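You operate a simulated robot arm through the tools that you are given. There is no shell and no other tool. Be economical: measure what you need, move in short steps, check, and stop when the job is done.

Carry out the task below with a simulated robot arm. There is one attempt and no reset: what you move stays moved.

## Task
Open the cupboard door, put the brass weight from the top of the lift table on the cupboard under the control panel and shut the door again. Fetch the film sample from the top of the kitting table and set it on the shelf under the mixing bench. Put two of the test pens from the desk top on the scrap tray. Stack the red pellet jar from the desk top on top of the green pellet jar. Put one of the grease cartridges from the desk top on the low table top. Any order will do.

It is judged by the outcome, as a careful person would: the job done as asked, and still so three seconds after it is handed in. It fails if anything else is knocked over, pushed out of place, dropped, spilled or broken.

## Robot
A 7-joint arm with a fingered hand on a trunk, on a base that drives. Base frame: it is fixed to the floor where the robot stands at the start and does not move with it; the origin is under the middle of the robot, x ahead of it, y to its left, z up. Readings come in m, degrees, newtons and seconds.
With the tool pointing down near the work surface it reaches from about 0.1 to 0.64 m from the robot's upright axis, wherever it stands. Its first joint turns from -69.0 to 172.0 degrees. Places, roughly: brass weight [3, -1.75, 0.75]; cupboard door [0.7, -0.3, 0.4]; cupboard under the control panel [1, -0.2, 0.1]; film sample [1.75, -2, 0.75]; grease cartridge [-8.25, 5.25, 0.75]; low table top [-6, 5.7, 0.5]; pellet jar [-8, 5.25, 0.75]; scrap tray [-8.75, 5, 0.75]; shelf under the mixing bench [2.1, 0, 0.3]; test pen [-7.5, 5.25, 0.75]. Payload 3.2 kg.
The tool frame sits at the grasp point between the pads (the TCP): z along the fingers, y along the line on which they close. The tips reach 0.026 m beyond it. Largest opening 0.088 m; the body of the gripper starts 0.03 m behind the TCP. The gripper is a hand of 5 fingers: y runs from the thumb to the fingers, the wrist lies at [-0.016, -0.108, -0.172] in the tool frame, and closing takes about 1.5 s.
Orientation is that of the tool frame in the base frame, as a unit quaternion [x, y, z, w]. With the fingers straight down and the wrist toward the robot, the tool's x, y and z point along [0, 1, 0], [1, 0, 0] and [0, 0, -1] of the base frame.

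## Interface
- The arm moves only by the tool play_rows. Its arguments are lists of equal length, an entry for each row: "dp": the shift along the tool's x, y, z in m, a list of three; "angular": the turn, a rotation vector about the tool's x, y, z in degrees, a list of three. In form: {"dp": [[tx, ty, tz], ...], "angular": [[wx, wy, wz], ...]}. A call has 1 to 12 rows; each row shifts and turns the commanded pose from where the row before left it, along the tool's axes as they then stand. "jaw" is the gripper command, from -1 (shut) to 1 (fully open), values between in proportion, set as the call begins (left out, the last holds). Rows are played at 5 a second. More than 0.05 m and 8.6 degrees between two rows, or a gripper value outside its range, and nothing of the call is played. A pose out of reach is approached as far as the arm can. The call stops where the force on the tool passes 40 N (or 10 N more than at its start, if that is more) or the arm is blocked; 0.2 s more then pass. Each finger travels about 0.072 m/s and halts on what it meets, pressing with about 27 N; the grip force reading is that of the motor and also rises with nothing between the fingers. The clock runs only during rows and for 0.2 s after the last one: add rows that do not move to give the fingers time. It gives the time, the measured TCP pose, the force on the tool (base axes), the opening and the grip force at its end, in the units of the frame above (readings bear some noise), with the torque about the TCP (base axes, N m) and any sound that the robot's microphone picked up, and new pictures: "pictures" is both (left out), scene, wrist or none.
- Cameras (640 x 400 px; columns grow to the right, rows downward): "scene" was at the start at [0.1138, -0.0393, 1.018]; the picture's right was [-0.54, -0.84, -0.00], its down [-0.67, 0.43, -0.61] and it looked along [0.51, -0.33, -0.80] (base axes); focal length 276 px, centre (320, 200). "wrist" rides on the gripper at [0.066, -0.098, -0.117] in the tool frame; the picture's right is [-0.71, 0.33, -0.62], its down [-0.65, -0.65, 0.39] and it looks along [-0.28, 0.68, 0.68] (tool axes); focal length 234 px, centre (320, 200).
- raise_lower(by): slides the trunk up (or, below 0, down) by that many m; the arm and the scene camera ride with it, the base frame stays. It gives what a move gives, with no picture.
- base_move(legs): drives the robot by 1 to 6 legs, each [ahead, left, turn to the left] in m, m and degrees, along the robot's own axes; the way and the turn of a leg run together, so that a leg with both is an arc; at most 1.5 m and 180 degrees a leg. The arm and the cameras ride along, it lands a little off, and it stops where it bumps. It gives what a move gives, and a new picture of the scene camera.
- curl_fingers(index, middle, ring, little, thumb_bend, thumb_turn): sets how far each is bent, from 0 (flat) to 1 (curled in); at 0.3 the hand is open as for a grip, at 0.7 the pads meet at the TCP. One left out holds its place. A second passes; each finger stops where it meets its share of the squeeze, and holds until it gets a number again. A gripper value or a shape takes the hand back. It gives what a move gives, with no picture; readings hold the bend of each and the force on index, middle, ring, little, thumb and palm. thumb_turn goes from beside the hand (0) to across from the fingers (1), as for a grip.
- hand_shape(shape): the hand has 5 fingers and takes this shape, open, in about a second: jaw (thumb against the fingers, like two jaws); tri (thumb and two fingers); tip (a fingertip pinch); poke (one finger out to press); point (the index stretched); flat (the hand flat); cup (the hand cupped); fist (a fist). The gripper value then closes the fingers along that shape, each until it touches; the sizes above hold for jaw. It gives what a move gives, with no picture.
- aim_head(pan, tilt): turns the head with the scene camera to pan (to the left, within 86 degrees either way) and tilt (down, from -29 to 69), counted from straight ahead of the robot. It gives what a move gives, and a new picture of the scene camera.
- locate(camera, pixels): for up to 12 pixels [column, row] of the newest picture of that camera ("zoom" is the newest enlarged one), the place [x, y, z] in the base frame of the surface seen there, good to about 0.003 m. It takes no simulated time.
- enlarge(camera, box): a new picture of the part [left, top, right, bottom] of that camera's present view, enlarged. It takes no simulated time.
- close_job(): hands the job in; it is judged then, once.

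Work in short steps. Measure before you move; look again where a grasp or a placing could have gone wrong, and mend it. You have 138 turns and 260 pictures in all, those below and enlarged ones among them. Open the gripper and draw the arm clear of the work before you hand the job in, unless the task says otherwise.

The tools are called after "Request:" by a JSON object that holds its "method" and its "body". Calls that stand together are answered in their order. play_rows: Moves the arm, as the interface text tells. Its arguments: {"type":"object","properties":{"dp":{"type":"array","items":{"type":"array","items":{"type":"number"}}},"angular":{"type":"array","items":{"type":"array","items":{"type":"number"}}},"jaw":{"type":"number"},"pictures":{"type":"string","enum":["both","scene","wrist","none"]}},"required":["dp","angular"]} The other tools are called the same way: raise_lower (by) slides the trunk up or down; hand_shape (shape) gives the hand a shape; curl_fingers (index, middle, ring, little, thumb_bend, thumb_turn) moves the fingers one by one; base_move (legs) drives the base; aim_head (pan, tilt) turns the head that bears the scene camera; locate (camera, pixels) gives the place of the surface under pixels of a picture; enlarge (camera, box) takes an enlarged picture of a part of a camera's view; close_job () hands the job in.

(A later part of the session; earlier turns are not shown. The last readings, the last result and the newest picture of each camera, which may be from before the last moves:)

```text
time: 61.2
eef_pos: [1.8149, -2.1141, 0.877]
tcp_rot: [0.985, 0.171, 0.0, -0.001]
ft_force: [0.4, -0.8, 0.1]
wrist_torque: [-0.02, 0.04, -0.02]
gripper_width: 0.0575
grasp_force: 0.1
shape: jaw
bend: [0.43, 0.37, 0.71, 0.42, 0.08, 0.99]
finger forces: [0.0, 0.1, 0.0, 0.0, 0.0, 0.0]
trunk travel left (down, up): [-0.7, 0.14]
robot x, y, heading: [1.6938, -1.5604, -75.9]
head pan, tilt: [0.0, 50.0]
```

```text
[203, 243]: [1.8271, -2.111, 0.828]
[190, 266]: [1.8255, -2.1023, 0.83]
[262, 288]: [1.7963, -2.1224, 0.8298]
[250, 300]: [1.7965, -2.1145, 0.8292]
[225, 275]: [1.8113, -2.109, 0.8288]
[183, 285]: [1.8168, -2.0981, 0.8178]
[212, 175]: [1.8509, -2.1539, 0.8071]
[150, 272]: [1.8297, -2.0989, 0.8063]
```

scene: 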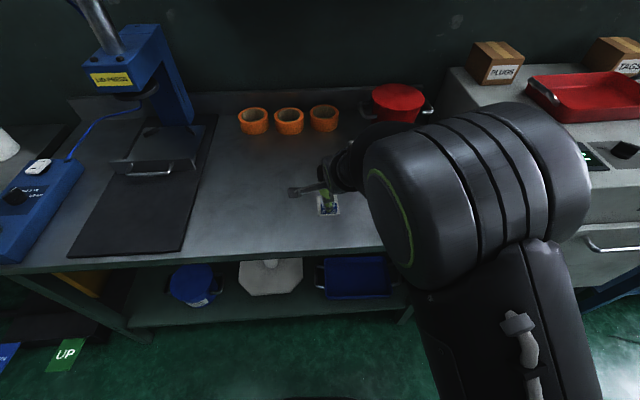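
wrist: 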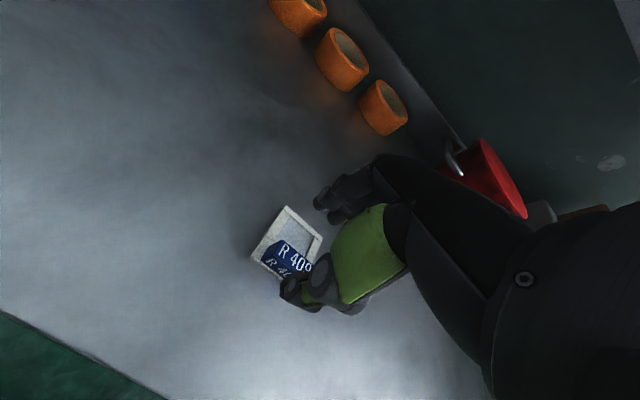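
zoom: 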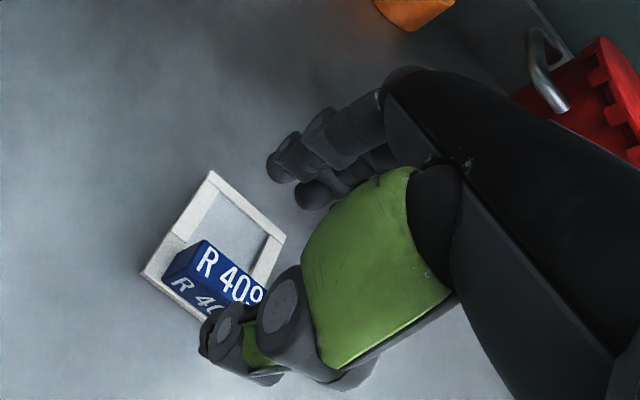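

The block top centre is ≈(1.811,-2.112), right under the TCP. I lower to z≈0.836 and close.

Request:
{"method": "play_rows", "body": {"dp": [[-0.002, 0, 0.015], [-0.002, 0, 0.015], [0, 0, 0.011], [0, 0, 0]], "angular": [[0, 0, 0], [0, 0, 0], [0, 0, 0], [0, 0, 0]], "pictures": "none"}}

Request:
{"method": "play_rows", "body": {"dp": [[0, 0, 0], [0, 0, 0], [0, 0, 0], [0, 0, 0], [0, 0, 0], [0, 0, 0]], "angular": [[0, 0, 0], [0, 0, 0], [0, 0, 0], [0, 0, 0], [0, 0, 0], [0, 0, 0]], "jaw": -1, "pictures": "wrist"}}

Request:
{"method": "play_rows", "body": {"dp": [[0, 0, -0.01], [0, 0, -0.02], [0, 0, -0.03]], "angular": [[0, 0, 0], [0, 0, 0], [0, 0, 0]]}}

```text
time: 62.2
eef_pos: [1.8096, -2.1169, 0.8357]
tcp_rot: [0.985, 0.17, 0.001, -0.002]
ft_force: [-1.0, -0.8, -0.2]
wrist_torque: [0.02, -0.03, 0.01]
gripper_width: 0.0575
grasp_force: 0.1
shape: jaw
bend: [0.43, 0.37, 0.71, 0.42, 0.08, 0.99]
finger forces: [0.0, 0.0, 0.0, 0.0, 0.0, 0.0]
trunk travel left (down, up): [-0.7, 0.14]
robot x, y, heading: [1.6917, -1.5621, -76.2]
head pan, tilt: [0.0, 50.0]
```

```text
time: 63.6
eef_pos: [1.8086, -2.1174, 0.8354]
tcp_rot: [0.985, 0.171, 0.001, -0.001]
ft_force: [-0.8, 1.0, 0.5]
wrist_torque: [-0.02, -0.01, 0.0]
gripper_width: 0.011
grasp_force: 27.1
shape: jaw
bend: [0.65, 0.61, 0.69, 0.7, 0.55, 1.0]
finger forces: [13.4, 9.3, 0.3, 0.0, 22.8, 0.0]
trunk travel left (down, up): [-0.7, 0.14]
robot x, y, heading: [1.6882, -1.5615, -75.9]
head pan, tilt: [0.0, 50.0]
```

wrist: 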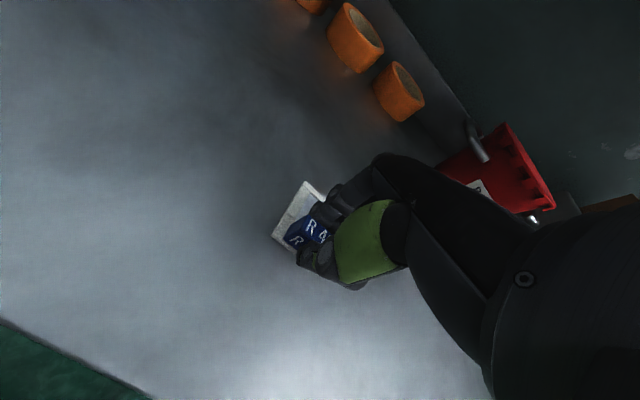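

```text
time: 64.4
eef_pos: [1.81, -2.1153, 0.8974]
tcp_rot: [0.985, 0.17, 0.001, -0.001]
ft_force: [0.6, 0.7, -0.2]
wrist_torque: [0.01, -0.01, -0.02]
gripper_width: 0.0112
grasp_force: 26.5
shape: jaw
bend: [0.65, 0.61, 0.68, 0.7, 0.55, 1.0]
finger forces: [13.5, 9.3, 0.4, 0.0, 23.0, 0.0]
trunk travel left (down, up): [-0.7, 0.14]
robot x, y, heading: [1.6907, -1.5623, -75.7]
head pan, tilt: [0.0, 50.0]
```

scene: 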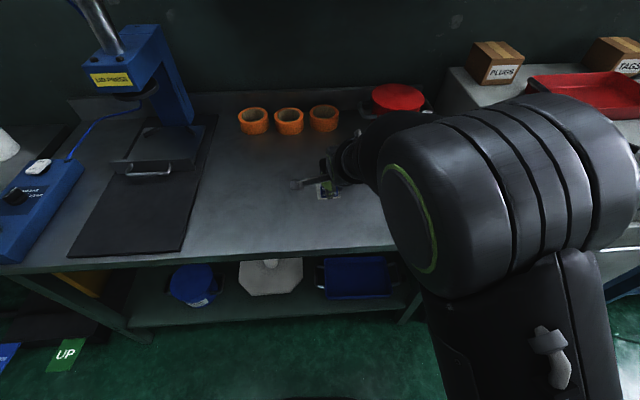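
wrist: 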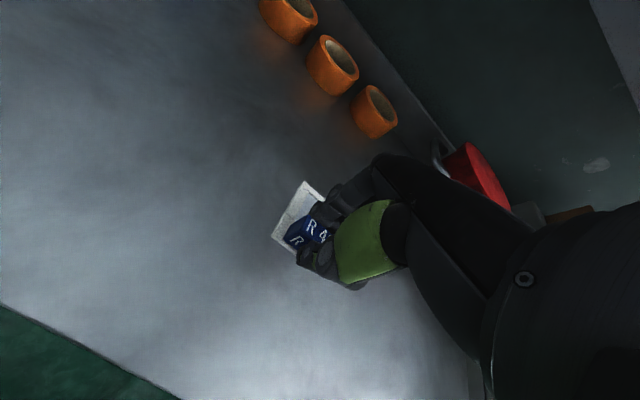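

The sample is held and lifted. I back off and turn toward the mixing bench.

Request:
{"method": "base_move", "body": {"legs": [[-0.22, 0, 0], [0, 0, 130]]}}

Request:
{"method": "aim_head", "body": {"pan": 20, "tilt": 40}}

```text
time: 71.5
eef_pos: [1.9741, -0.8933, 0.8963]
tcp_rot: [0.249, 0.969, -0.001, -0.001]
ft_force: [-0.1, -1.1, -0.6]
wrist_torque: [-0.04, -0.05, 0.01]
gripper_width: 0.0107
grasp_force: 27.2
shape: jaw
bend: [0.65, 0.61, 0.68, 0.7, 0.55, 1.0]
finger forces: [13.4, 9.2, 0.3, 0.0, 22.5, 0.0]
trunk travel left (down, up): [-0.7, 0.14]
robot x, y, heading: [1.6391, -1.3495, 55.7]
head pan, tilt: [0.0, 50.0]
```

scene: 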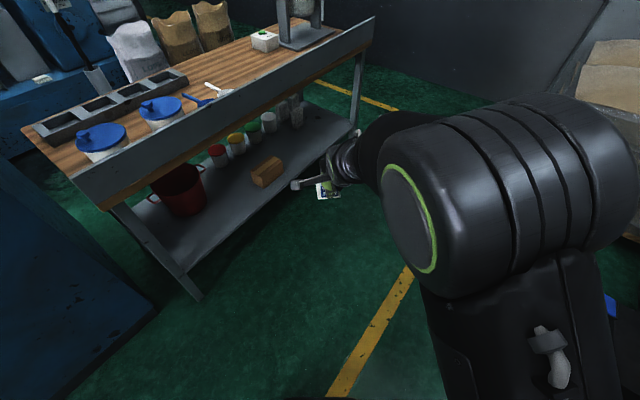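

```text
time: 72.4
eef_pos: [1.9749, -0.8933, 0.8963]
tcp_rot: [0.248, 0.969, -0.001, 0.0]
ft_force: [-0.8, 0.2, -0.2]
wrist_torque: [-0.02, -0.04, 0.0]
gripper_width: 0.0111
grasp_force: 27.3
shape: jaw
bend: [0.65, 0.61, 0.68, 0.7, 0.55, 1.0]
finger forces: [13.4, 9.1, 0.2, 0.0, 22.4, 0.0]
trunk travel left (down, up): [-0.7, 0.14]
robot x, y, heading: [1.6403, -1.3474, 55.4]
head pan, tilt: [20.0, 40.0]
```

scene: 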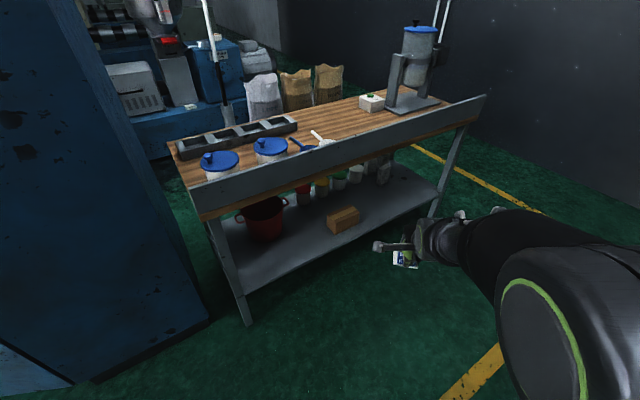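

The bench shelf is reachable from this side with free space right of the wood block. I measure the shelf and top edge.

Request:
{"method": "locate", "body": {"camera": "scene", "pixels": [[245, 292], [430, 212], [340, 250], [380, 220], [400, 205], [420, 195], [270, 265], [300, 250], [200, 218], [480, 120], [345, 160], [342, 215]]}}

Request:
{"method": "enlarge", "body": {"camera": "scene", "box": [190, 120, 510, 320]}}

```text
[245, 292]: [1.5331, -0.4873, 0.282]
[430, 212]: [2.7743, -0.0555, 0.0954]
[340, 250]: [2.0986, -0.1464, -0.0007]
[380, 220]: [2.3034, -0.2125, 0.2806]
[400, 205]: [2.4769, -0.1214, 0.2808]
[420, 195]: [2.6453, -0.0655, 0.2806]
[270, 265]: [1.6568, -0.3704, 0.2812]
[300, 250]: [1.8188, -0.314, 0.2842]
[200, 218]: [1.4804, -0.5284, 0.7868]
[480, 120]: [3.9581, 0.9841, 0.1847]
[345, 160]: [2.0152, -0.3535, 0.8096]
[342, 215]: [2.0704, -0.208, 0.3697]
```

```text
2.00 times, centred on (350, 220) of scene
```

zoom: 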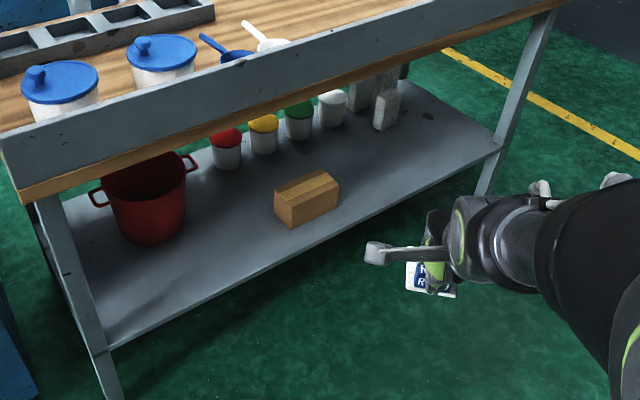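

Shelf top z 0.281, its front edge on the line m·p=-0.943 with m=(-0.314,0.949). I'll set the sample at about (2.41,-0.11). I line the base up 0.3 m short and lower the trunk.

Request:
{"method": "base_move", "body": {"legs": [[0, 0, 47], [0, -0.995, 0], [0.16, 0, 0]]}}

Request:
{"method": "raise_lower", "body": {"by": -0.5}}

Request:
{"method": "aim_head", "body": {"pan": 5, "tilt": 40}}

```text
time: 80.8
eef_pos: [2.5093, -0.4269, 0.8957]
tcp_rot: [-0.152, 0.988, -0.001, 0.0]
ft_force: [-0.3, 0.2, -1.0]
wrist_torque: [0.01, -0.02, 0.01]
gripper_width: 0.011
grasp_force: 26.8
shape: jaw
bend: [0.65, 0.61, 0.68, 0.7, 0.55, 1.0]
finger forces: [13.3, 9.0, 0.2, 0.0, 22.3, 0.1]
trunk travel left (down, up): [-0.7, 0.14]
robot x, y, heading: [2.6059, -0.9856, 102.0]
head pan, tilt: [20.0, 40.0]
```

scene: 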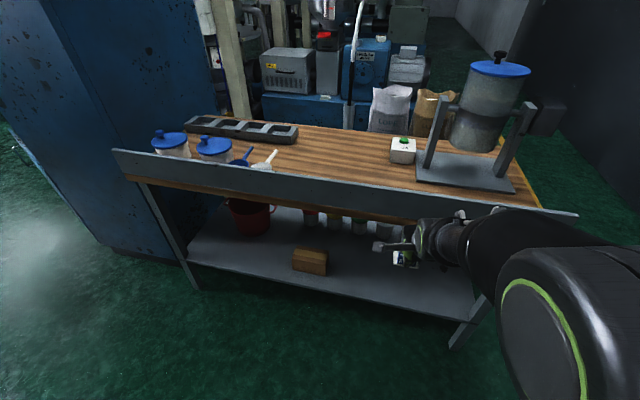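

```text
refused: -0.5 is not a number from -0.4 to 0.4
```

```text
time: 81.5
eef_pos: [2.5097, -0.4281, 0.8958]
tcp_rot: [-0.151, 0.989, -0.001, -0.001]
ft_force: [0.2, 0.6, -0.3]
wrist_torque: [0.01, 0.0, 0.0]
gripper_width: 0.011
grasp_force: 26.3
shape: jaw
bend: [0.65, 0.61, 0.68, 0.7, 0.55, 1.0]
finger forces: [13.2, 9.0, 0.2, 0.1, 22.3, 0.0]
trunk travel left (down, up): [-0.7, 0.14]
robot x, y, heading: [2.6101, -0.987, 102.1]
head pan, tilt: [5.0, 40.0]
```

scene: 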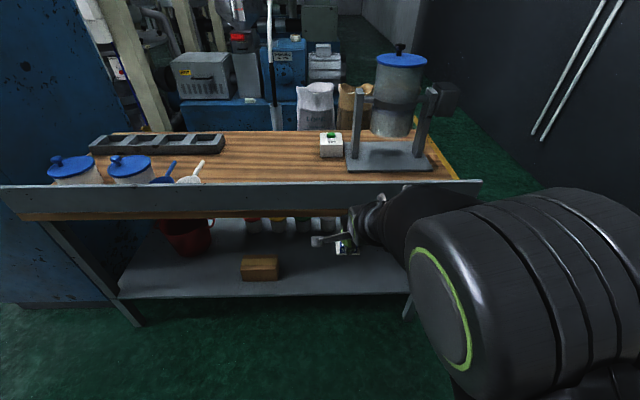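

The TCP is 0.25 m short of the bench edge, so I lower the trunk here in two steps.

Request:
{"method": "raise_lower", "body": {"by": -0.4}}

Request:
{"method": "raise_lower", "body": {"by": -0.14}}

Request:
{"method": "aim_head", "body": {"pan": 0, "tilt": 35}}

```text
time: 85.4
eef_pos: [2.5094, -0.4274, 0.4958]
tcp_rot: [-0.151, 0.988, -0.001, -0.001]
ft_force: [-0.5, 0.4, -0.6]
wrist_torque: [0.0, 0.02, 0.0]
gripper_width: 0.0111
grasp_force: 27.0
shape: jaw
bend: [0.65, 0.61, 0.68, 0.7, 0.55, 1.0]
finger forces: [13.2, 9.2, 0.2, 0.1, 22.4, 0.0]
trunk travel left (down, up): [-0.3, 0.54]
robot x, y, heading: [2.607, -0.9868, 101.7]
head pan, tilt: [5.0, 40.0]
```

```text
time: 87.0
eef_pos: [2.5103, -0.428, 0.3563]
tcp_rot: [-0.151, 0.989, -0.001, 0.0]
ft_force: [0.5, 0.8, -0.8]
wrist_torque: [0.0, 0.0, -0.01]
gripper_width: 0.0109
grasp_force: 27.1
shape: jaw
bend: [0.65, 0.61, 0.68, 0.7, 0.55, 1.0]
finger forces: [13.2, 9.1, 0.2, 0.0, 22.3, 0.1]
trunk travel left (down, up): [-0.16, 0.68]
robot x, y, heading: [2.6061, -0.987, 102.0]
head pan, tilt: [5.0, 40.0]
```

```text
time: 87.7
eef_pos: [2.51, -0.4276, 0.3557]
tcp_rot: [-0.151, 0.988, 0.0, 0.0]
ft_force: [0.8, -0.8, -0.5]
wrist_torque: [0.0, 0.0, 0.02]
gripper_width: 0.011
grasp_force: 27.1
shape: jaw
bend: [0.65, 0.61, 0.68, 0.7, 0.55, 1.0]
finger forces: [13.3, 9.1, 0.1, 0.0, 22.2, 0.0]
trunk travel left (down, up): [-0.16, 0.68]
robot x, y, heading: [2.6056, -0.9836, 101.9]
head pan, tilt: [0.0, 35.0]
```

scene: 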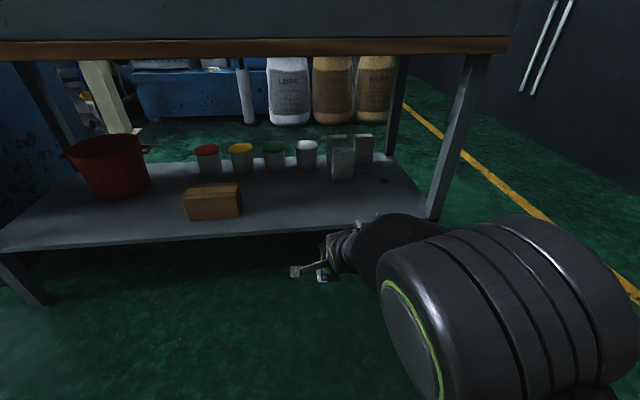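

The plate is 4 cm above shelf level. I drive 0.33 m in toward the shelf.

Request:
{"method": "base_move", "body": {"legs": [[0.329, 0.036, 0]]}}

Request:
{"method": "aim_head", "body": {"pan": -5, "tilt": 50}}

Request:
{"method": "enlarge", "body": {"camera": "wrist", "box": [0, 0, 640, 400]}}

```text
time: 89.9
eef_pos: [2.3965, -0.1085, 0.357]
tcp_rot: [-0.157, 0.988, -0.001, -0.001]
ft_force: [0.2, -0.4, -0.4]
wrist_torque: [0.01, 0.02, 0.0]
gripper_width: 0.0107
grasp_force: 27.1
shape: jaw
bend: [0.65, 0.61, 0.68, 0.7, 0.55, 1.0]
finger forces: [13.2, 9.1, 0.2, 0.0, 22.3, 0.1]
trunk travel left (down, up): [-0.16, 0.68]
robot x, y, heading: [2.4991, -0.6643, 102.8]
head pan, tilt: [0.0, 35.0]
```

scene: 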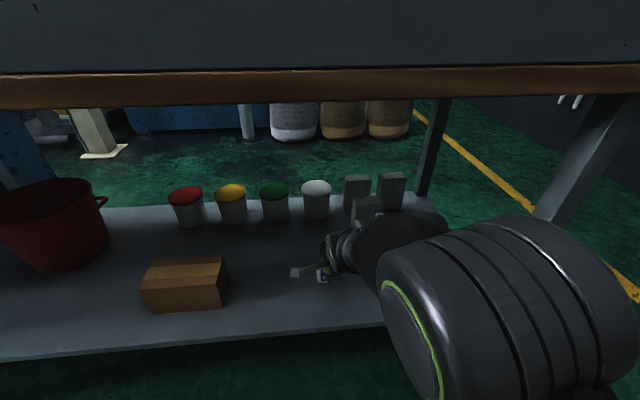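

```text
time: 90.7
eef_pos: [2.3966, -0.1082, 0.3562]
tcp_rot: [-0.157, 0.988, -0.001, -0.001]
ft_force: [0.3, 0.2, 0.5]
wrist_torque: [0.01, 0.0, 0.0]
gripper_width: 0.0109
grasp_force: 26.8
shape: jaw
bend: [0.65, 0.61, 0.68, 0.7, 0.55, 1.0]
finger forces: [13.2, 9.2, 0.2, 0.0, 22.3, 0.1]
trunk travel left (down, up): [-0.16, 0.68]
robot x, y, heading: [2.5005, -0.6692, 102.8]
head pan, tilt: [-5.0, 50.0]
```

scene: 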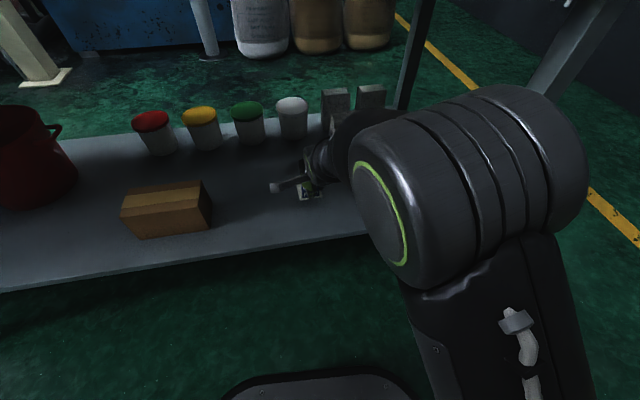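

```text
1.00 times, centred on (320, 200) of wrist (not enlarged: the box is as wide or as high as the picture)
```

zoom: 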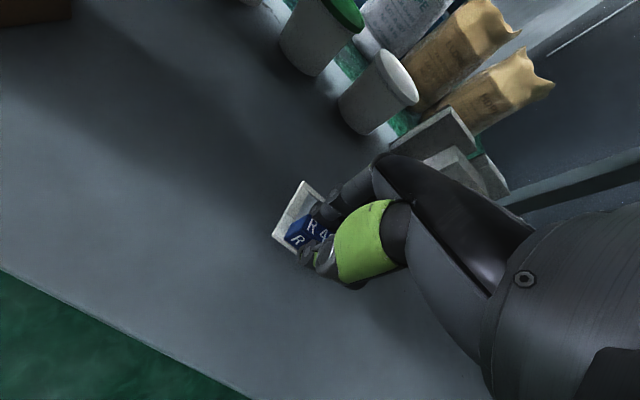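

The sample is above free shelf, well inside the edge. I lower it slowly.

Request:
{"method": "play_rows", "body": {"dp": [[0, 0, 0.012], [0, 0, 0.012], [0, 0, 0.008], [0, 0, 0.003], [0, 0, 0]], "angular": [[0, 0, 0], [0, 0, 0], [0, 0, 0], [0, 0, 0], [0, 0, 0]], "pictures": "wrist"}}

```text
time: 91.9
eef_pos: [2.3971, -0.1082, 0.3212]
tcp_rot: [-0.156, 0.988, 0.0, -0.001]
ft_force: [-0.4, 0.4, -0.1]
wrist_torque: [-0.01, 0.01, -0.04]
gripper_width: 0.011
grasp_force: 27.1
shape: jaw
bend: [0.65, 0.61, 0.68, 0.7, 0.55, 1.0]
finger forces: [13.2, 9.1, 0.2, 0.1, 22.4, 0.0]
trunk travel left (down, up): [-0.16, 0.68]
robot x, y, heading: [2.4998, -0.6654, 102.4]
head pan, tilt: [-5.0, 50.0]
```

wrist: 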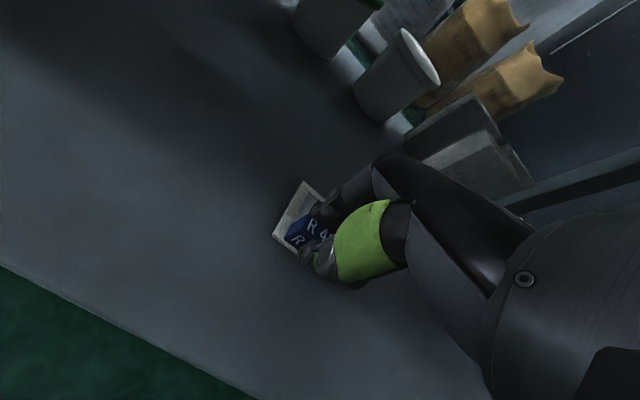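

Request:
{"method": "locate", "body": {"camera": "wrist", "pixels": [[304, 184], [277, 231], [284, 243], [255, 240], [290, 190], [290, 270]]}}

Request:
{"method": "play_rows", "body": {"dp": [[0, 0, 0.002], [0, 0, 0.002], [0, 0, 0]], "angular": [[0, 0, 0], [0, 0, 0], [0, 0, 0]], "pictures": "none"}}

```text
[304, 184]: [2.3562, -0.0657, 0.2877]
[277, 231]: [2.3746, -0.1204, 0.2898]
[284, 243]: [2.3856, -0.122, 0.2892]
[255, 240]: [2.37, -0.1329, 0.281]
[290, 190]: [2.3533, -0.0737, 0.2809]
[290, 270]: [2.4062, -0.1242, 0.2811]
```

```text
time: 92.7
eef_pos: [2.3958, -0.1086, 0.3168]
tcp_rot: [-0.157, 0.988, 0.0, 0.0]
ft_force: [-0.3, -0.2, 0.3]
wrist_torque: [0.03, 0.02, 0.0]
gripper_width: 0.0107
grasp_force: 27.1
shape: jaw
bend: [0.65, 0.61, 0.68, 0.7, 0.55, 1.0]
finger forces: [13.0, 9.2, 0.2, 0.0, 22.4, 0.0]
trunk travel left (down, up): [-0.16, 0.68]
robot x, y, heading: [2.5018, -0.6635, 102.4]
head pan, tilt: [-5.0, 50.0]
```

The plate is within ~1 mm of the shelf; a last bit down, then open a little and rise.

Request:
{"method": "play_rows", "body": {"dp": [[0, 0, 0.0015], [0, 0, 0.001], [0, 0, 0]], "angular": [[0, 0, 0], [0, 0, 0], [0, 0, 0]], "pictures": "none"}}

Request:
{"method": "play_rows", "body": {"dp": [[0, 0, 0], [0, 0, 0], [0, 0, 0], [0, 0, 0], [0, 0, -0.01], [0, 0, -0.03], [0, 0, -0.03]], "angular": [[0, 0, 0], [0, 0, 0], [0, 0, 0], [0, 0, 0], [0, 0, 0], [0, 0, 0], [0, 0, 0]], "jaw": 0.2}}

```text
time: 93.5
eef_pos: [2.3972, -0.1081, 0.3146]
tcp_rot: [-0.156, 0.988, -0.001, -0.001]
ft_force: [0.3, 0.2, 2.6]
wrist_torque: [0.08, 0.01, -0.03]
gripper_width: 0.0107
grasp_force: 26.9
shape: jaw
bend: [0.65, 0.61, 0.68, 0.7, 0.55, 1.0]
finger forces: [13.4, 9.2, 0.2, 0.0, 23.0, 0.0]
trunk travel left (down, up): [-0.16, 0.68]
robot x, y, heading: [2.4981, -0.6644, 102.6]
head pan, tilt: [-5.0, 50.0]
```

```text
time: 95.1
eef_pos: [2.398, -0.1092, 0.3859]
tcp_rot: [-0.156, 0.988, -0.001, -0.002]
ft_force: [0.4, 0.9, -0.3]
wrist_torque: [0.0, -0.01, 0.0]
gripper_width: 0.0521
grasp_force: 0.0
shape: jaw
bend: [0.46, 0.39, 0.72, 0.44, 0.1, 0.99]
finger forces: [0.0, 0.1, 0.0, 0.1, 0.0, 0.1]
trunk travel left (down, up): [-0.16, 0.68]
robot x, y, heading: [2.5007, -0.6633, 102.6]
head pan, tilt: [-5.0, 50.0]
```

scene: 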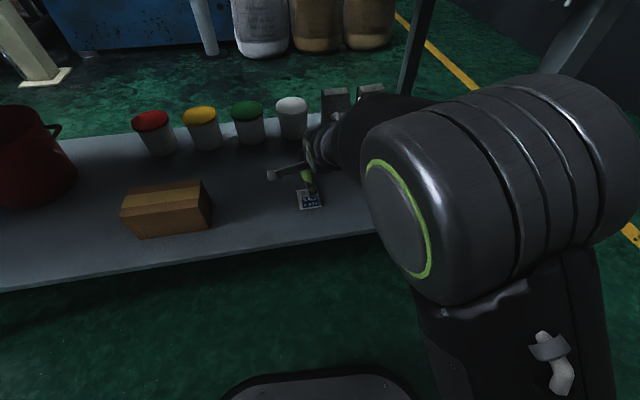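
wrist: 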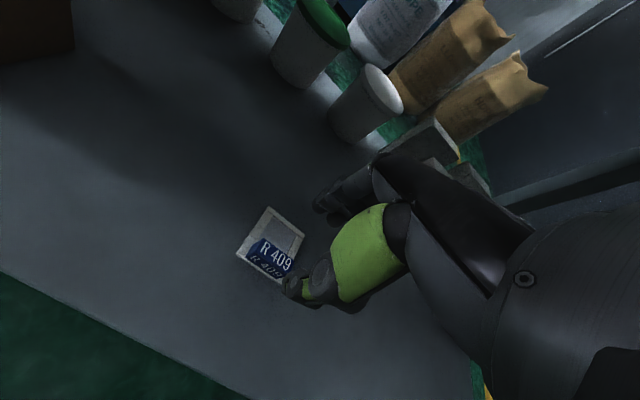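

The sample is set flat on the shelf. I back out, raise the trunk and turn to the lift table.

Request:
{"method": "base_move", "body": {"legs": [[-0.35, 0, 0]]}}

Request:
{"method": "raise_lower", "body": {"by": 0.4}}

Request:
{"method": "raise_lower", "body": {"by": 0.14}}

Request:
{"method": "base_move", "body": {"legs": [[0, 0, -170]]}}

Request:
{"method": "aim_head", "body": {"pan": 10, "tilt": 35}}

```text
time: 97.3
eef_pos: [2.4697, -0.4416, 0.3858]
tcp_rot: [-0.159, 0.987, -0.001, -0.001]
ft_force: [0.3, 0.6, 0.1]
wrist_torque: [-0.02, 0.01, 0.02]
gripper_width: 0.0526
grasp_force: 0.1
shape: jaw
bend: [0.46, 0.39, 0.72, 0.44, 0.1, 0.99]
finger forces: [0.0, 0.1, 0.0, 0.1, 0.1, 0.0]
trunk travel left (down, up): [-0.16, 0.68]
robot x, y, heading: [2.5739, -0.9986, 103.1]
head pan, tilt: [-5.0, 50.0]
```

scene: 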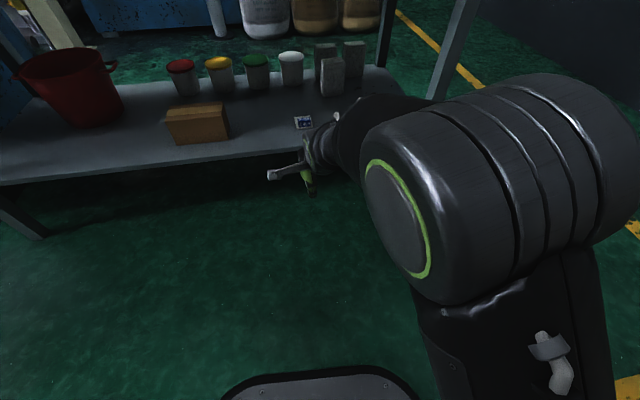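

```text
time: 101.2
eef_pos: [2.4695, -0.4419, 0.7855]
tcp_rot: [-0.159, 0.987, -0.001, 0.0]
ft_force: [0.0, -0.6, 0.2]
wrist_torque: [0.01, -0.02, 0.01]
gripper_width: 0.0526
grasp_force: 0.1
shape: jaw
bend: [0.46, 0.39, 0.72, 0.44, 0.1, 0.99]
finger forces: [0.1, 0.1, 0.0, 0.1, 0.0, 0.0]
trunk travel left (down, up): [-0.56, 0.28]
robot x, y, heading: [2.5736, -0.9986, 102.7]
head pan, tilt: [-5.0, 50.0]
```

```text
time: 102.8
eef_pos: [2.4699, -0.4412, 0.9247]
tcp_rot: [-0.159, 0.987, -0.001, -0.001]
ft_force: [-0.1, 0.0, 0.6]
wrist_torque: [0.03, 0.02, 0.0]
gripper_width: 0.0527
grasp_force: 0.0
shape: jaw
bend: [0.46, 0.39, 0.72, 0.44, 0.1, 0.99]
finger forces: [0.1, 0.1, 0.0, 0.0, 0.0, 0.1]
trunk travel left (down, up): [-0.7, 0.14]
robot x, y, heading: [2.5702, -0.9986, 102.6]
head pan, tilt: [-5.0, 50.0]
```

```text
time: 110.2
eef_pos: [2.7662, -1.5326, 0.9257]
tcp_rot: [0.971, 0.238, 0.001, -0.002]
ft_force: [0.5, -0.2, -1.0]
wrist_torque: [0.02, -0.03, -0.03]
gripper_width: 0.0525
grasp_force: 0.1
shape: jaw
bend: [0.46, 0.39, 0.72, 0.44, 0.1, 0.99]
finger forces: [0.0, 0.0, 0.0, 0.0, 0.0, 0.0]
trunk travel left (down, up): [-0.7, 0.14]
robot x, y, heading: [2.5748, -1.0003, -68.0]
head pan, tilt: [-5.0, 50.0]
```

scene: 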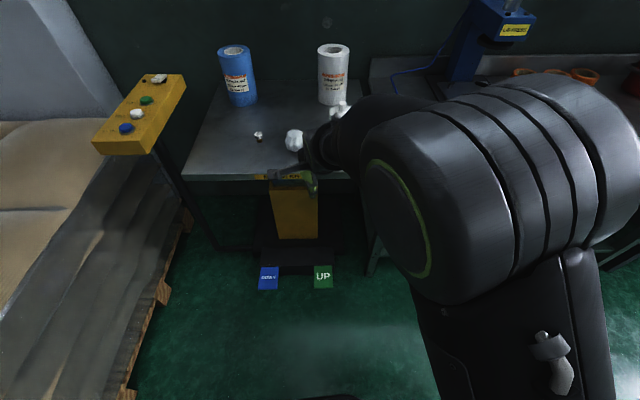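

```text
time: 111.0
eef_pos: [2.7659, -1.5312, 0.926]
tcp_rot: [0.972, 0.237, 0.001, -0.001]
ft_force: [0.1, 0.2, -0.4]
wrist_torque: [-0.03, 0.01, 0.01]
gripper_width: 0.0525
grasp_force: 0.1
shape: jaw
bend: [0.46, 0.39, 0.72, 0.44, 0.1, 0.99]
finger forces: [0.1, 0.0, 0.0, 0.1, 0.1, 0.0]
trunk travel left (down, up): [-0.7, 0.14]
robot x, y, heading: [2.5775, -1.0006, -68.0]
head pan, tilt: [10.0, 35.0]
```

scene: 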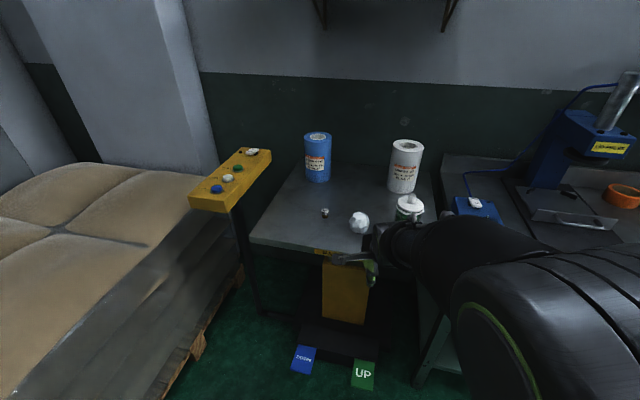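

A small object at (325,212) on the lift table may be the weight; I enlarge.

Request:
{"method": "enlarge", "body": {"camera": "scene", "box": [300, 190, 364, 230]}}

Request:
{"method": "locate", "body": {"camera": "scene", "pixels": [[325, 208], [325, 213], [325, 217], [360, 222], [252, 240], [330, 250], [215, 200], [410, 205], [315, 160], [345, 345], [340, 290]]}}

```text
10.00 times, centred on (332, 210) of scene
```

zoom: 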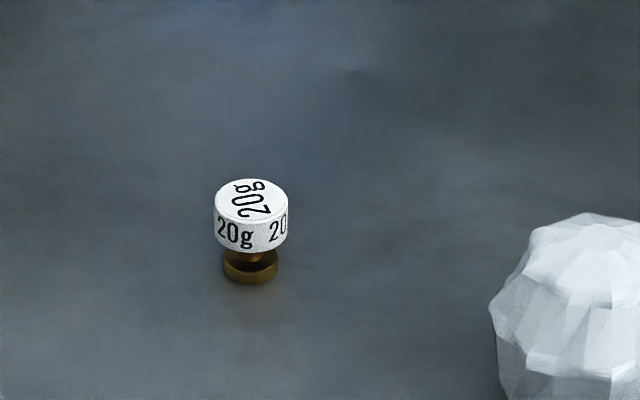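

```text
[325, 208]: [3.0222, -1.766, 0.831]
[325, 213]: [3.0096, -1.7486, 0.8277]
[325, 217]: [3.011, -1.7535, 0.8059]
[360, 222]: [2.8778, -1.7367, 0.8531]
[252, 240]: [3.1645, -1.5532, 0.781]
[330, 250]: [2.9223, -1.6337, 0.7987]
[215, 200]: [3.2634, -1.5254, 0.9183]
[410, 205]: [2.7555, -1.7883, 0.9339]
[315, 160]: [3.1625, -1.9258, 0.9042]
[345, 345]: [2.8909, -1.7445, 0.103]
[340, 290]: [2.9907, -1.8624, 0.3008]
```

The weight (20 g, ~2.7 cm head, top z 0.831) is at ≈(3.016,-1.757). I move the base in: left 0.18, ahead 0.27.

Request:
{"method": "base_move", "body": {"legs": [[0, 0.19, 0], [0.27, 0, -3.5]]}}

Request:
{"method": "aim_head", "body": {"pan": 8, "tilt": 50}}

Request:
{"method": "enlarge", "body": {"camera": "wrist", "box": [0, 0, 640, 400]}}

```text
time: 114.0
eef_pos: [3.0038, -1.7213, 0.9264]
tcp_rot: [0.978, 0.209, 0.001, -0.001]
ft_force: [-0.7, -0.5, -0.8]
wrist_torque: [0.01, 0.03, 0.03]
gripper_width: 0.0525
grasp_force: 0.0
shape: jaw
bend: [0.46, 0.39, 0.72, 0.44, 0.1, 0.99]
finger forces: [0.0, 0.0, 0.1, 0.1, 0.0, 0.0]
trunk travel left (down, up): [-0.7, 0.14]
robot x, y, heading: [2.841, -1.1787, -71.1]
head pan, tilt: [10.0, 35.0]
```

scene: 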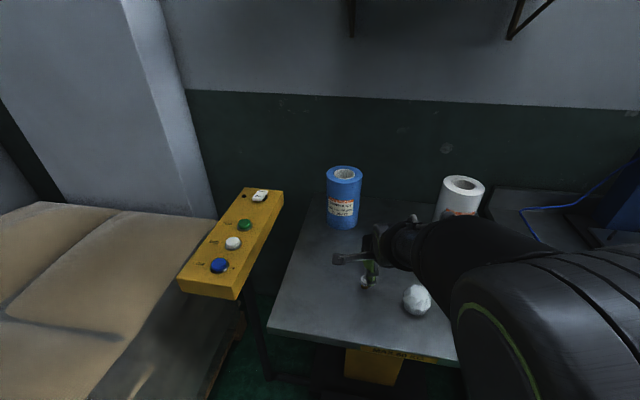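

```text
time: 114.8
eef_pos: [3.0044, -1.7235, 0.9263]
tcp_rot: [0.978, 0.208, 0.001, 0.0]
ft_force: [0.3, -0.2, 0.0]
wrist_torque: [0.02, 0.01, 0.02]
gripper_width: 0.0525
grasp_force: 0.0
shape: jaw
bend: [0.46, 0.39, 0.72, 0.44, 0.1, 0.99]
finger forces: [0.0, 0.1, 0.0, 0.1, 0.1, 0.0]
trunk travel left (down, up): [-0.7, 0.14]
robot x, y, heading: [2.8448, -1.1812, -71.2]
head pan, tilt: [8.0, 50.0]
```

scene: 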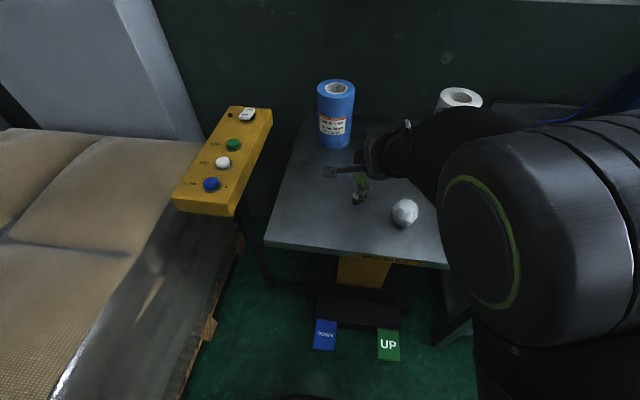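

```text
1.00 times, centred on (320, 200) of wrist (not enlarged: the box is as wide or as high as the picture)
```

zoom: 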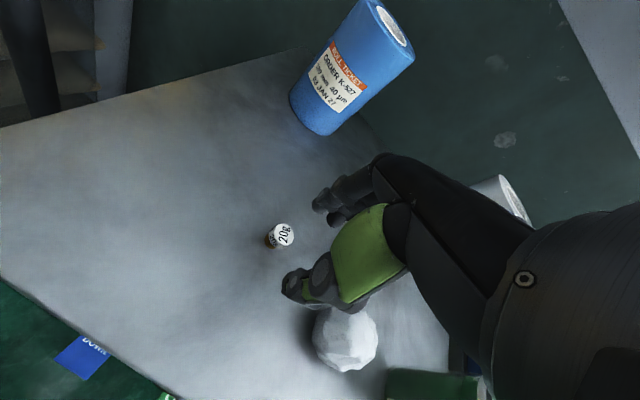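

Request:
{"method": "enlarge", "body": {"camera": "wrist", "box": [240, 200, 336, 260]}}

Request:
{"method": "locate", "body": {"camera": "wrist", "pixels": [[284, 232], [278, 226], [291, 238], [290, 226], [278, 240], [272, 244], [255, 245], [345, 320]]}}

```text
6.67 times, centred on (288, 230) of wrist
```

zoom: 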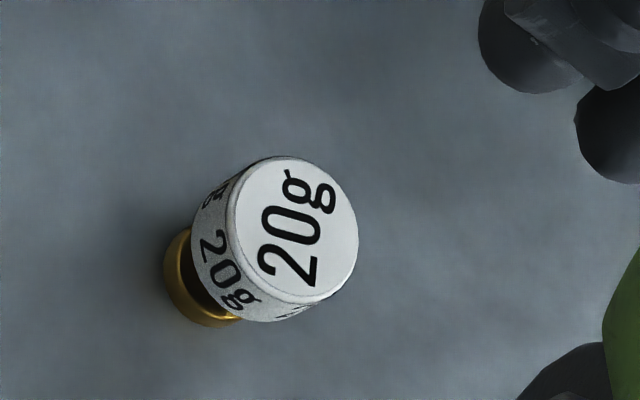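

```text
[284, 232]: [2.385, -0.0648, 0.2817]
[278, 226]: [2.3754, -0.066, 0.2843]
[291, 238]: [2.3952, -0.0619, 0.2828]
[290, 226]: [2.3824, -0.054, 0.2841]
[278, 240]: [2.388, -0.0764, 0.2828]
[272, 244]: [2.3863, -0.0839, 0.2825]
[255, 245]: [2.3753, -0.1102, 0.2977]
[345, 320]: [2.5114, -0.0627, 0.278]
```

Request:
{"method": "locate", "body": {"camera": "zoom", "pixels": [[297, 230], [240, 210], [350, 265], [335, 190], [262, 285], [210, 320], [60, 250], [290, 165]]}}

```text
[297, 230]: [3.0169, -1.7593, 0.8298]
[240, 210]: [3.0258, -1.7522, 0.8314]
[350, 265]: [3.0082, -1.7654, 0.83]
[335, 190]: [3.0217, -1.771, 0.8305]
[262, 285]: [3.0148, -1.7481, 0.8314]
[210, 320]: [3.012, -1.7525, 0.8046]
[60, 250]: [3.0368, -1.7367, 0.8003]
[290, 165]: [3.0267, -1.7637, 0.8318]
```

Weight head centre (3.0175,-1.759). I move over it and descend to z≈0.833, then close.

Request:
{"method": "play_rows", "body": {"dp": [[0, 0.019, 0.02], [-0.0026, 0.0187, 0.02], [0, 0, 0.02], [0, 0, 0.02], [0, 0, 0.013], [0, 0, 0]], "angular": [[0, 0, 0], [0, 0, 0], [0, 0, 0], [0, 0, 0], [0, 0, 0], [0, 0, 0]]}}

Request:
{"method": "play_rows", "body": {"dp": [[0, 0, 0], [0, 0, 0], [0, 0, 0], [0, 0, 0], [0, 0, 0], [0, 0, 0]], "angular": [[0, 0, 0], [0, 0, 0], [0, 0, 0], [0, 0, 0], [0, 0, 0], [0, 0, 0]], "jaw": -1, "pictures": "none"}}

Request:
{"method": "play_rows", "body": {"dp": [[0, 0, -0.02], [0, 0, -0.03], [0, 0, -0.04], [0, 0, 0]], "angular": [[0, 0, 0], [0, 0, 0], [0, 0, 0], [0, 0, 0]]}}

```text
time: 116.2
eef_pos: [3.0167, -1.7595, 0.8308]
tcp_rot: [0.978, 0.208, 0.0, -0.001]
ft_force: [-0.3, 0.0, 0.6]
wrist_torque: [0.0, 0.01, 0.02]
gripper_width: 0.0526
grasp_force: 0.0
shape: jaw
bend: [0.46, 0.39, 0.72, 0.44, 0.1, 0.99]
finger forces: [0.0, 0.0, 0.0, 0.0, 0.0, 0.0]
trunk travel left (down, up): [-0.7, 0.14]
robot x, y, heading: [2.8402, -1.1783, -71.3]
head pan, tilt: [8.0, 50.0]
```

scene: 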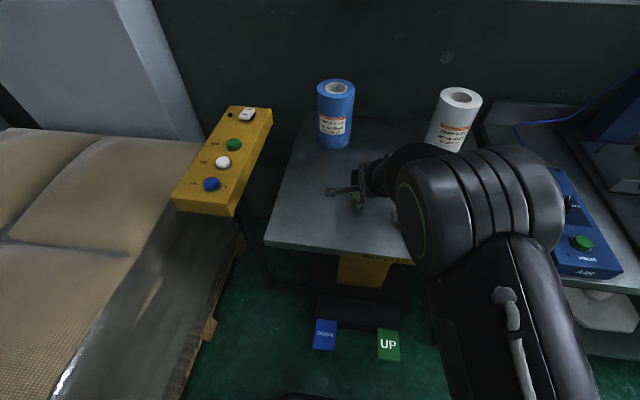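
wrist: 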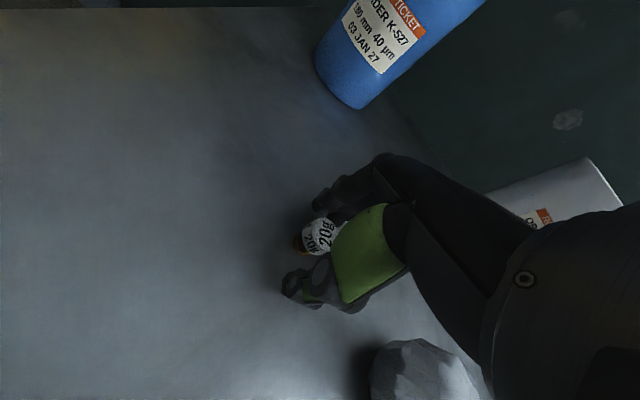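

```text
time: 117.6
eef_pos: [3.0159, -1.759, 0.8318]
tcp_rot: [0.978, 0.209, 0.001, -0.001]
ft_force: [0.1, -0.2, -0.6]
wrist_torque: [-0.01, 0.01, 0.0]
gripper_width: 0.0162
grasp_force: 26.9
shape: jaw
bend: [0.61, 0.65, 0.7, 0.69, 0.5, 1.0]
finger forces: [15.3, 7.5, 0.0, 0.0, 21.5, 0.0]
trunk travel left (down, up): [-0.7, 0.14]
robot x, y, heading: [2.8396, -1.1776, -71.3]
head pan, tilt: [8.0, 50.0]
```

```text
time: 118.6
eef_pos: [3.0157, -1.7621, 0.9222]
tcp_rot: [0.978, 0.209, 0.001, -0.002]
ft_force: [0.2, -0.5, -0.4]
wrist_torque: [0.0, -0.01, -0.03]
gripper_width: 0.0161
grasp_force: 27.0
shape: jaw
bend: [0.61, 0.65, 0.7, 0.69, 0.5, 1.0]
finger forces: [15.3, 7.5, 0.1, 0.1, 21.4, 0.0]
trunk travel left (down, up): [-0.7, 0.14]
robot x, y, heading: [2.8432, -1.179, -71.4]
head pan, tilt: [8.0, 50.0]
```

scene: 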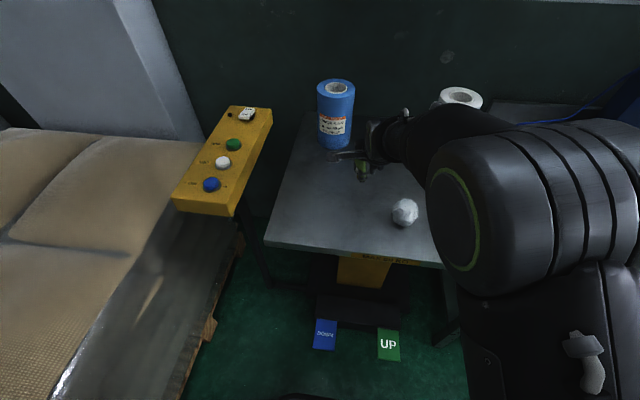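
wrist: 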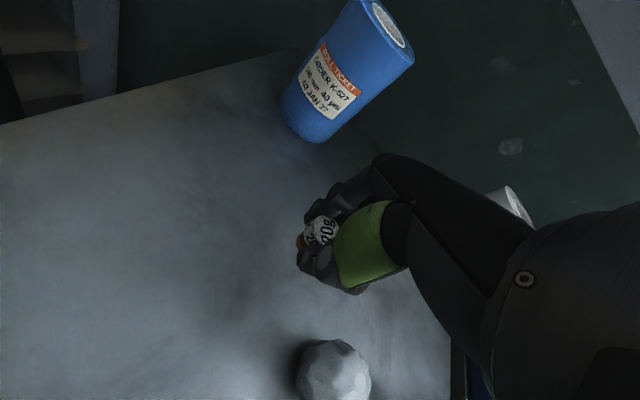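

The weight is held. I back off and slide right along the aisle, then look toward the area in front of the cupboard.

Request:
{"method": "base_move", "body": {"legs": [[-0.35, 0, 0], [0, -1.4, 0], [0, -1.1, 0], [0, 0, -90]]}}

Request:
{"method": "aim_head", "body": {"pan": -60, "tilt": 30}}

Request:
{"method": "aim_head", "body": {"pan": -20, "tilt": 35}}

```text
time: 136.6
eef_pos: [-0.2343, -1.8538, 0.9215]
tcp_rot: [0.838, -0.545, 0.001, 0.0]
ft_force: [-0.4, -0.4, -0.6]
wrist_torque: [0.01, 0.0, -0.01]
gripper_width: 0.0162
grasp_force: 27.4
shape: jaw
bend: [0.61, 0.65, 0.7, 0.69, 0.5, 1.0]
finger forces: [15.4, 7.7, 0.1, 0.0, 20.8, 0.1]
trunk travel left (down, up): [-0.7, 0.14]
robot x, y, heading: [0.3472, -1.6829, -161.4]
head pan, tilt: [8.0, 50.0]
```

scene: 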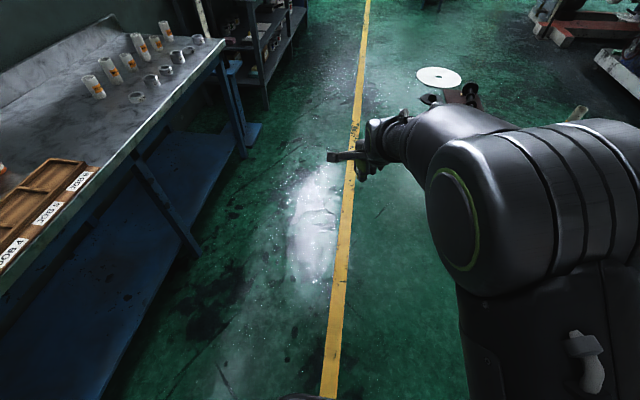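

```text
time: 138.0
eef_pos: [-0.2338, -1.8526, 0.9214]
tcp_rot: [0.838, -0.546, 0.001, 0.0]
ft_force: [0.1, 0.0, -0.5]
wrist_torque: [0.02, -0.02, 0.02]
gripper_width: 0.0162
grasp_force: 27.2
shape: jaw
bend: [0.61, 0.65, 0.7, 0.69, 0.5, 1.0]
finger forces: [15.3, 7.9, 0.0, 0.0, 20.8, 0.0]
trunk travel left (down, up): [-0.7, 0.14]
robot x, y, heading: [0.3502, -1.6832, -161.3]
head pan, tilt: [-60.0, 30.0]
```

scene: 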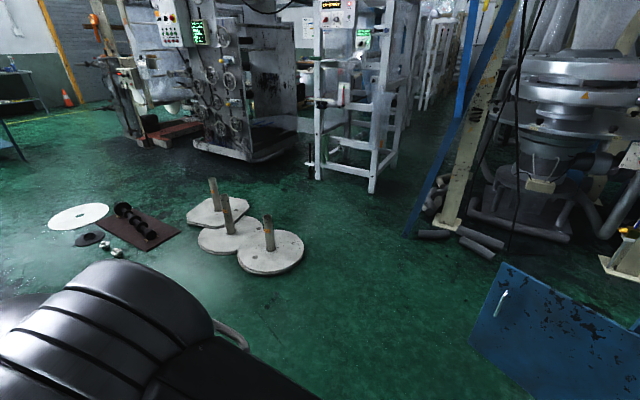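

```text
time: 139.1
eef_pos: [-0.2345, -1.8536, 0.9223]
tcp_rot: [0.838, -0.546, 0.002, 0.0]
ft_force: [-0.1, -0.8, 0.3]
wrist_torque: [-0.02, -0.03, -0.02]
gripper_width: 0.0158
grasp_force: 26.3
shape: jaw
bend: [0.61, 0.65, 0.7, 0.69, 0.5, 1.0]
finger forces: [15.2, 7.8, 0.0, 0.1, 20.8, 0.1]
trunk travel left (down, up): [-0.7, 0.14]
robot x, y, heading: [0.348, -1.6809, -161.5]
head pan, tilt: [-20.0, 35.0]
```

scene: 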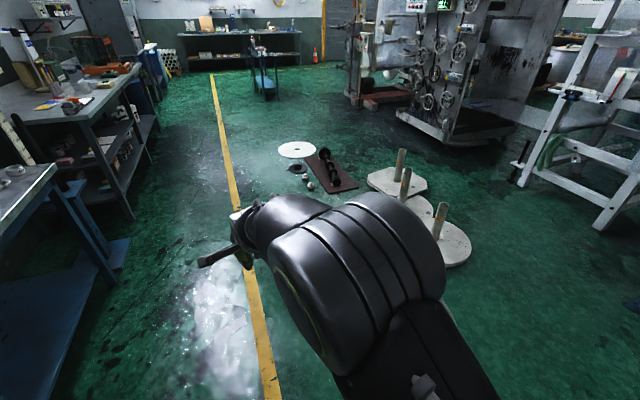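

I measure floor obstacles for the route.

Request:
{"method": "locate", "body": {"camera": "scene", "pixels": [[470, 255], [440, 210], [375, 180], [300, 148], [345, 188], [515, 165], [605, 225], [450, 140], [400, 115], [270, 95], [575, 75], [520, 185]]}}

Request:
{"method": "aim_head", "body": {"pan": -86, "tilt": 25}}

Request:
{"method": "locate", "body": {"camera": "scene", "pixels": [[40, 330], [100, 310], [200, 210], [250, 260], [330, 290], [290, 240], [60, 200], [130, 190], [370, 300], [200, 160]]}}

```text
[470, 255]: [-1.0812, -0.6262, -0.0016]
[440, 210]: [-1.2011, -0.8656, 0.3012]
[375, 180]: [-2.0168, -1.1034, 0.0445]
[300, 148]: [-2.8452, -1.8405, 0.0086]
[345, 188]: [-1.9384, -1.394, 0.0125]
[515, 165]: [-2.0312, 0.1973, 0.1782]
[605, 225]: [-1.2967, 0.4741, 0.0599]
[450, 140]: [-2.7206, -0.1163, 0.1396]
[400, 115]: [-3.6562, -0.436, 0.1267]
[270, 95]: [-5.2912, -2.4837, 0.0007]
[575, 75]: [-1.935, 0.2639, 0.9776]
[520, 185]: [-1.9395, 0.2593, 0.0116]
```

```text
time: 140.5
eef_pos: [-0.2344, -1.8526, 0.9216]
tcp_rot: [0.837, -0.547, 0.001, 0.001]
ft_force: [-0.8, -0.1, -0.6]
wrist_torque: [-0.02, 0.01, 0.02]
gripper_width: 0.0157
grasp_force: 27.6
shape: jaw
bend: [0.61, 0.65, 0.7, 0.69, 0.5, 1.0]
finger forces: [15.4, 7.8, 0.1, 0.1, 20.8, 0.0]
trunk travel left (down, up): [-0.7, 0.14]
robot x, y, heading: [0.3499, -1.6854, -161.3]
head pan, tilt: [-85.9, 25.0]
```

scene: 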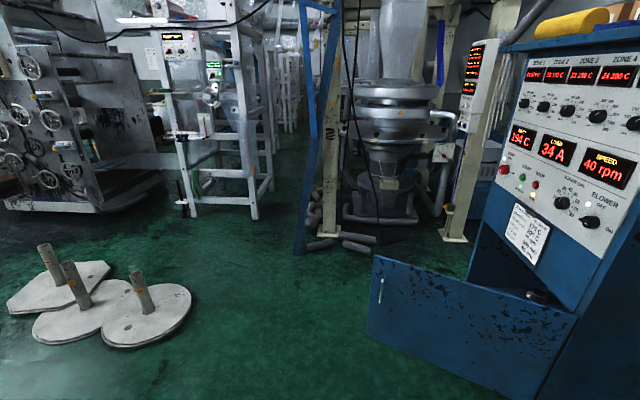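

```text
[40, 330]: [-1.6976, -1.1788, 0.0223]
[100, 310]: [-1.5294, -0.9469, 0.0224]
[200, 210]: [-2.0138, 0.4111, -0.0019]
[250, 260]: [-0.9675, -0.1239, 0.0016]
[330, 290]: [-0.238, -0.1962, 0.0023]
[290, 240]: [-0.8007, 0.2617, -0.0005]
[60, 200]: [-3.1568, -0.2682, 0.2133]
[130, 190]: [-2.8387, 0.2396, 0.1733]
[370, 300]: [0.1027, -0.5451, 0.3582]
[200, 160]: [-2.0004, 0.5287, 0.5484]
```

Route: slip to (-0.45,-0.85), clear of the plates and the door, turn around, then move to in front of the cupboard at (-0.4,-0.15).

Request:
{"method": "base_move", "body": {"legs": [[0.49, -1.047, 0], [0, 0, -180], [0.272, 0.647, 0]]}}

Request:
{"method": "aim_head", "body": {"pan": -5, "tilt": 40}}

```text
time: 157.1
eef_pos: [0.1885, 0.0263, 0.922]
tcp_rot: [0.544, 0.839, -0.001, 0.0]
ft_force: [-1.5, 0.0, -0.9]
wrist_torque: [0.0, -0.03, 0.0]
gripper_width: 0.016
grasp_force: 26.9
shape: jaw
bend: [0.61, 0.65, 0.7, 0.69, 0.51, 1.0]
finger forces: [15.0, 8.4, 0.1, 0.1, 20.1, 0.0]
trunk travel left (down, up): [-0.7, 0.14]
robot x, y, heading: [-0.3933, -0.1437, 18.8]
head pan, tilt: [-85.9, 25.0]
```

scene: 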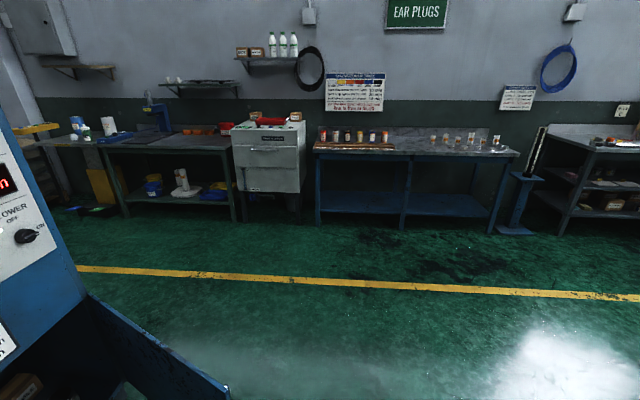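

```text
time: 158.7
eef_pos: [0.1891, 0.0259, 0.9213]
tcp_rot: [0.544, 0.839, 0.0, -0.001]
ft_force: [-0.1, -0.4, 0.4]
wrist_torque: [0.02, -0.01, -0.01]
gripper_width: 0.0158
grasp_force: 27.2
shape: jaw
bend: [0.61, 0.65, 0.7, 0.69, 0.51, 1.0]
finger forces: [15.0, 8.6, 0.0, 0.0, 20.1, 0.1]
trunk travel left (down, up): [-0.7, 0.14]
robot x, y, heading: [-0.3927, -0.1485, 18.6]
head pan, tilt: [-5.0, 40.0]
```

scene: 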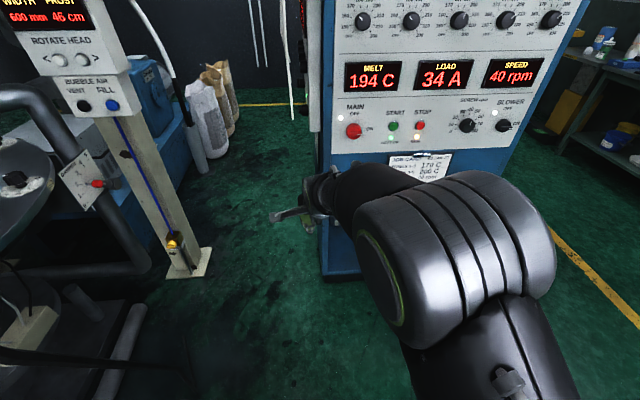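

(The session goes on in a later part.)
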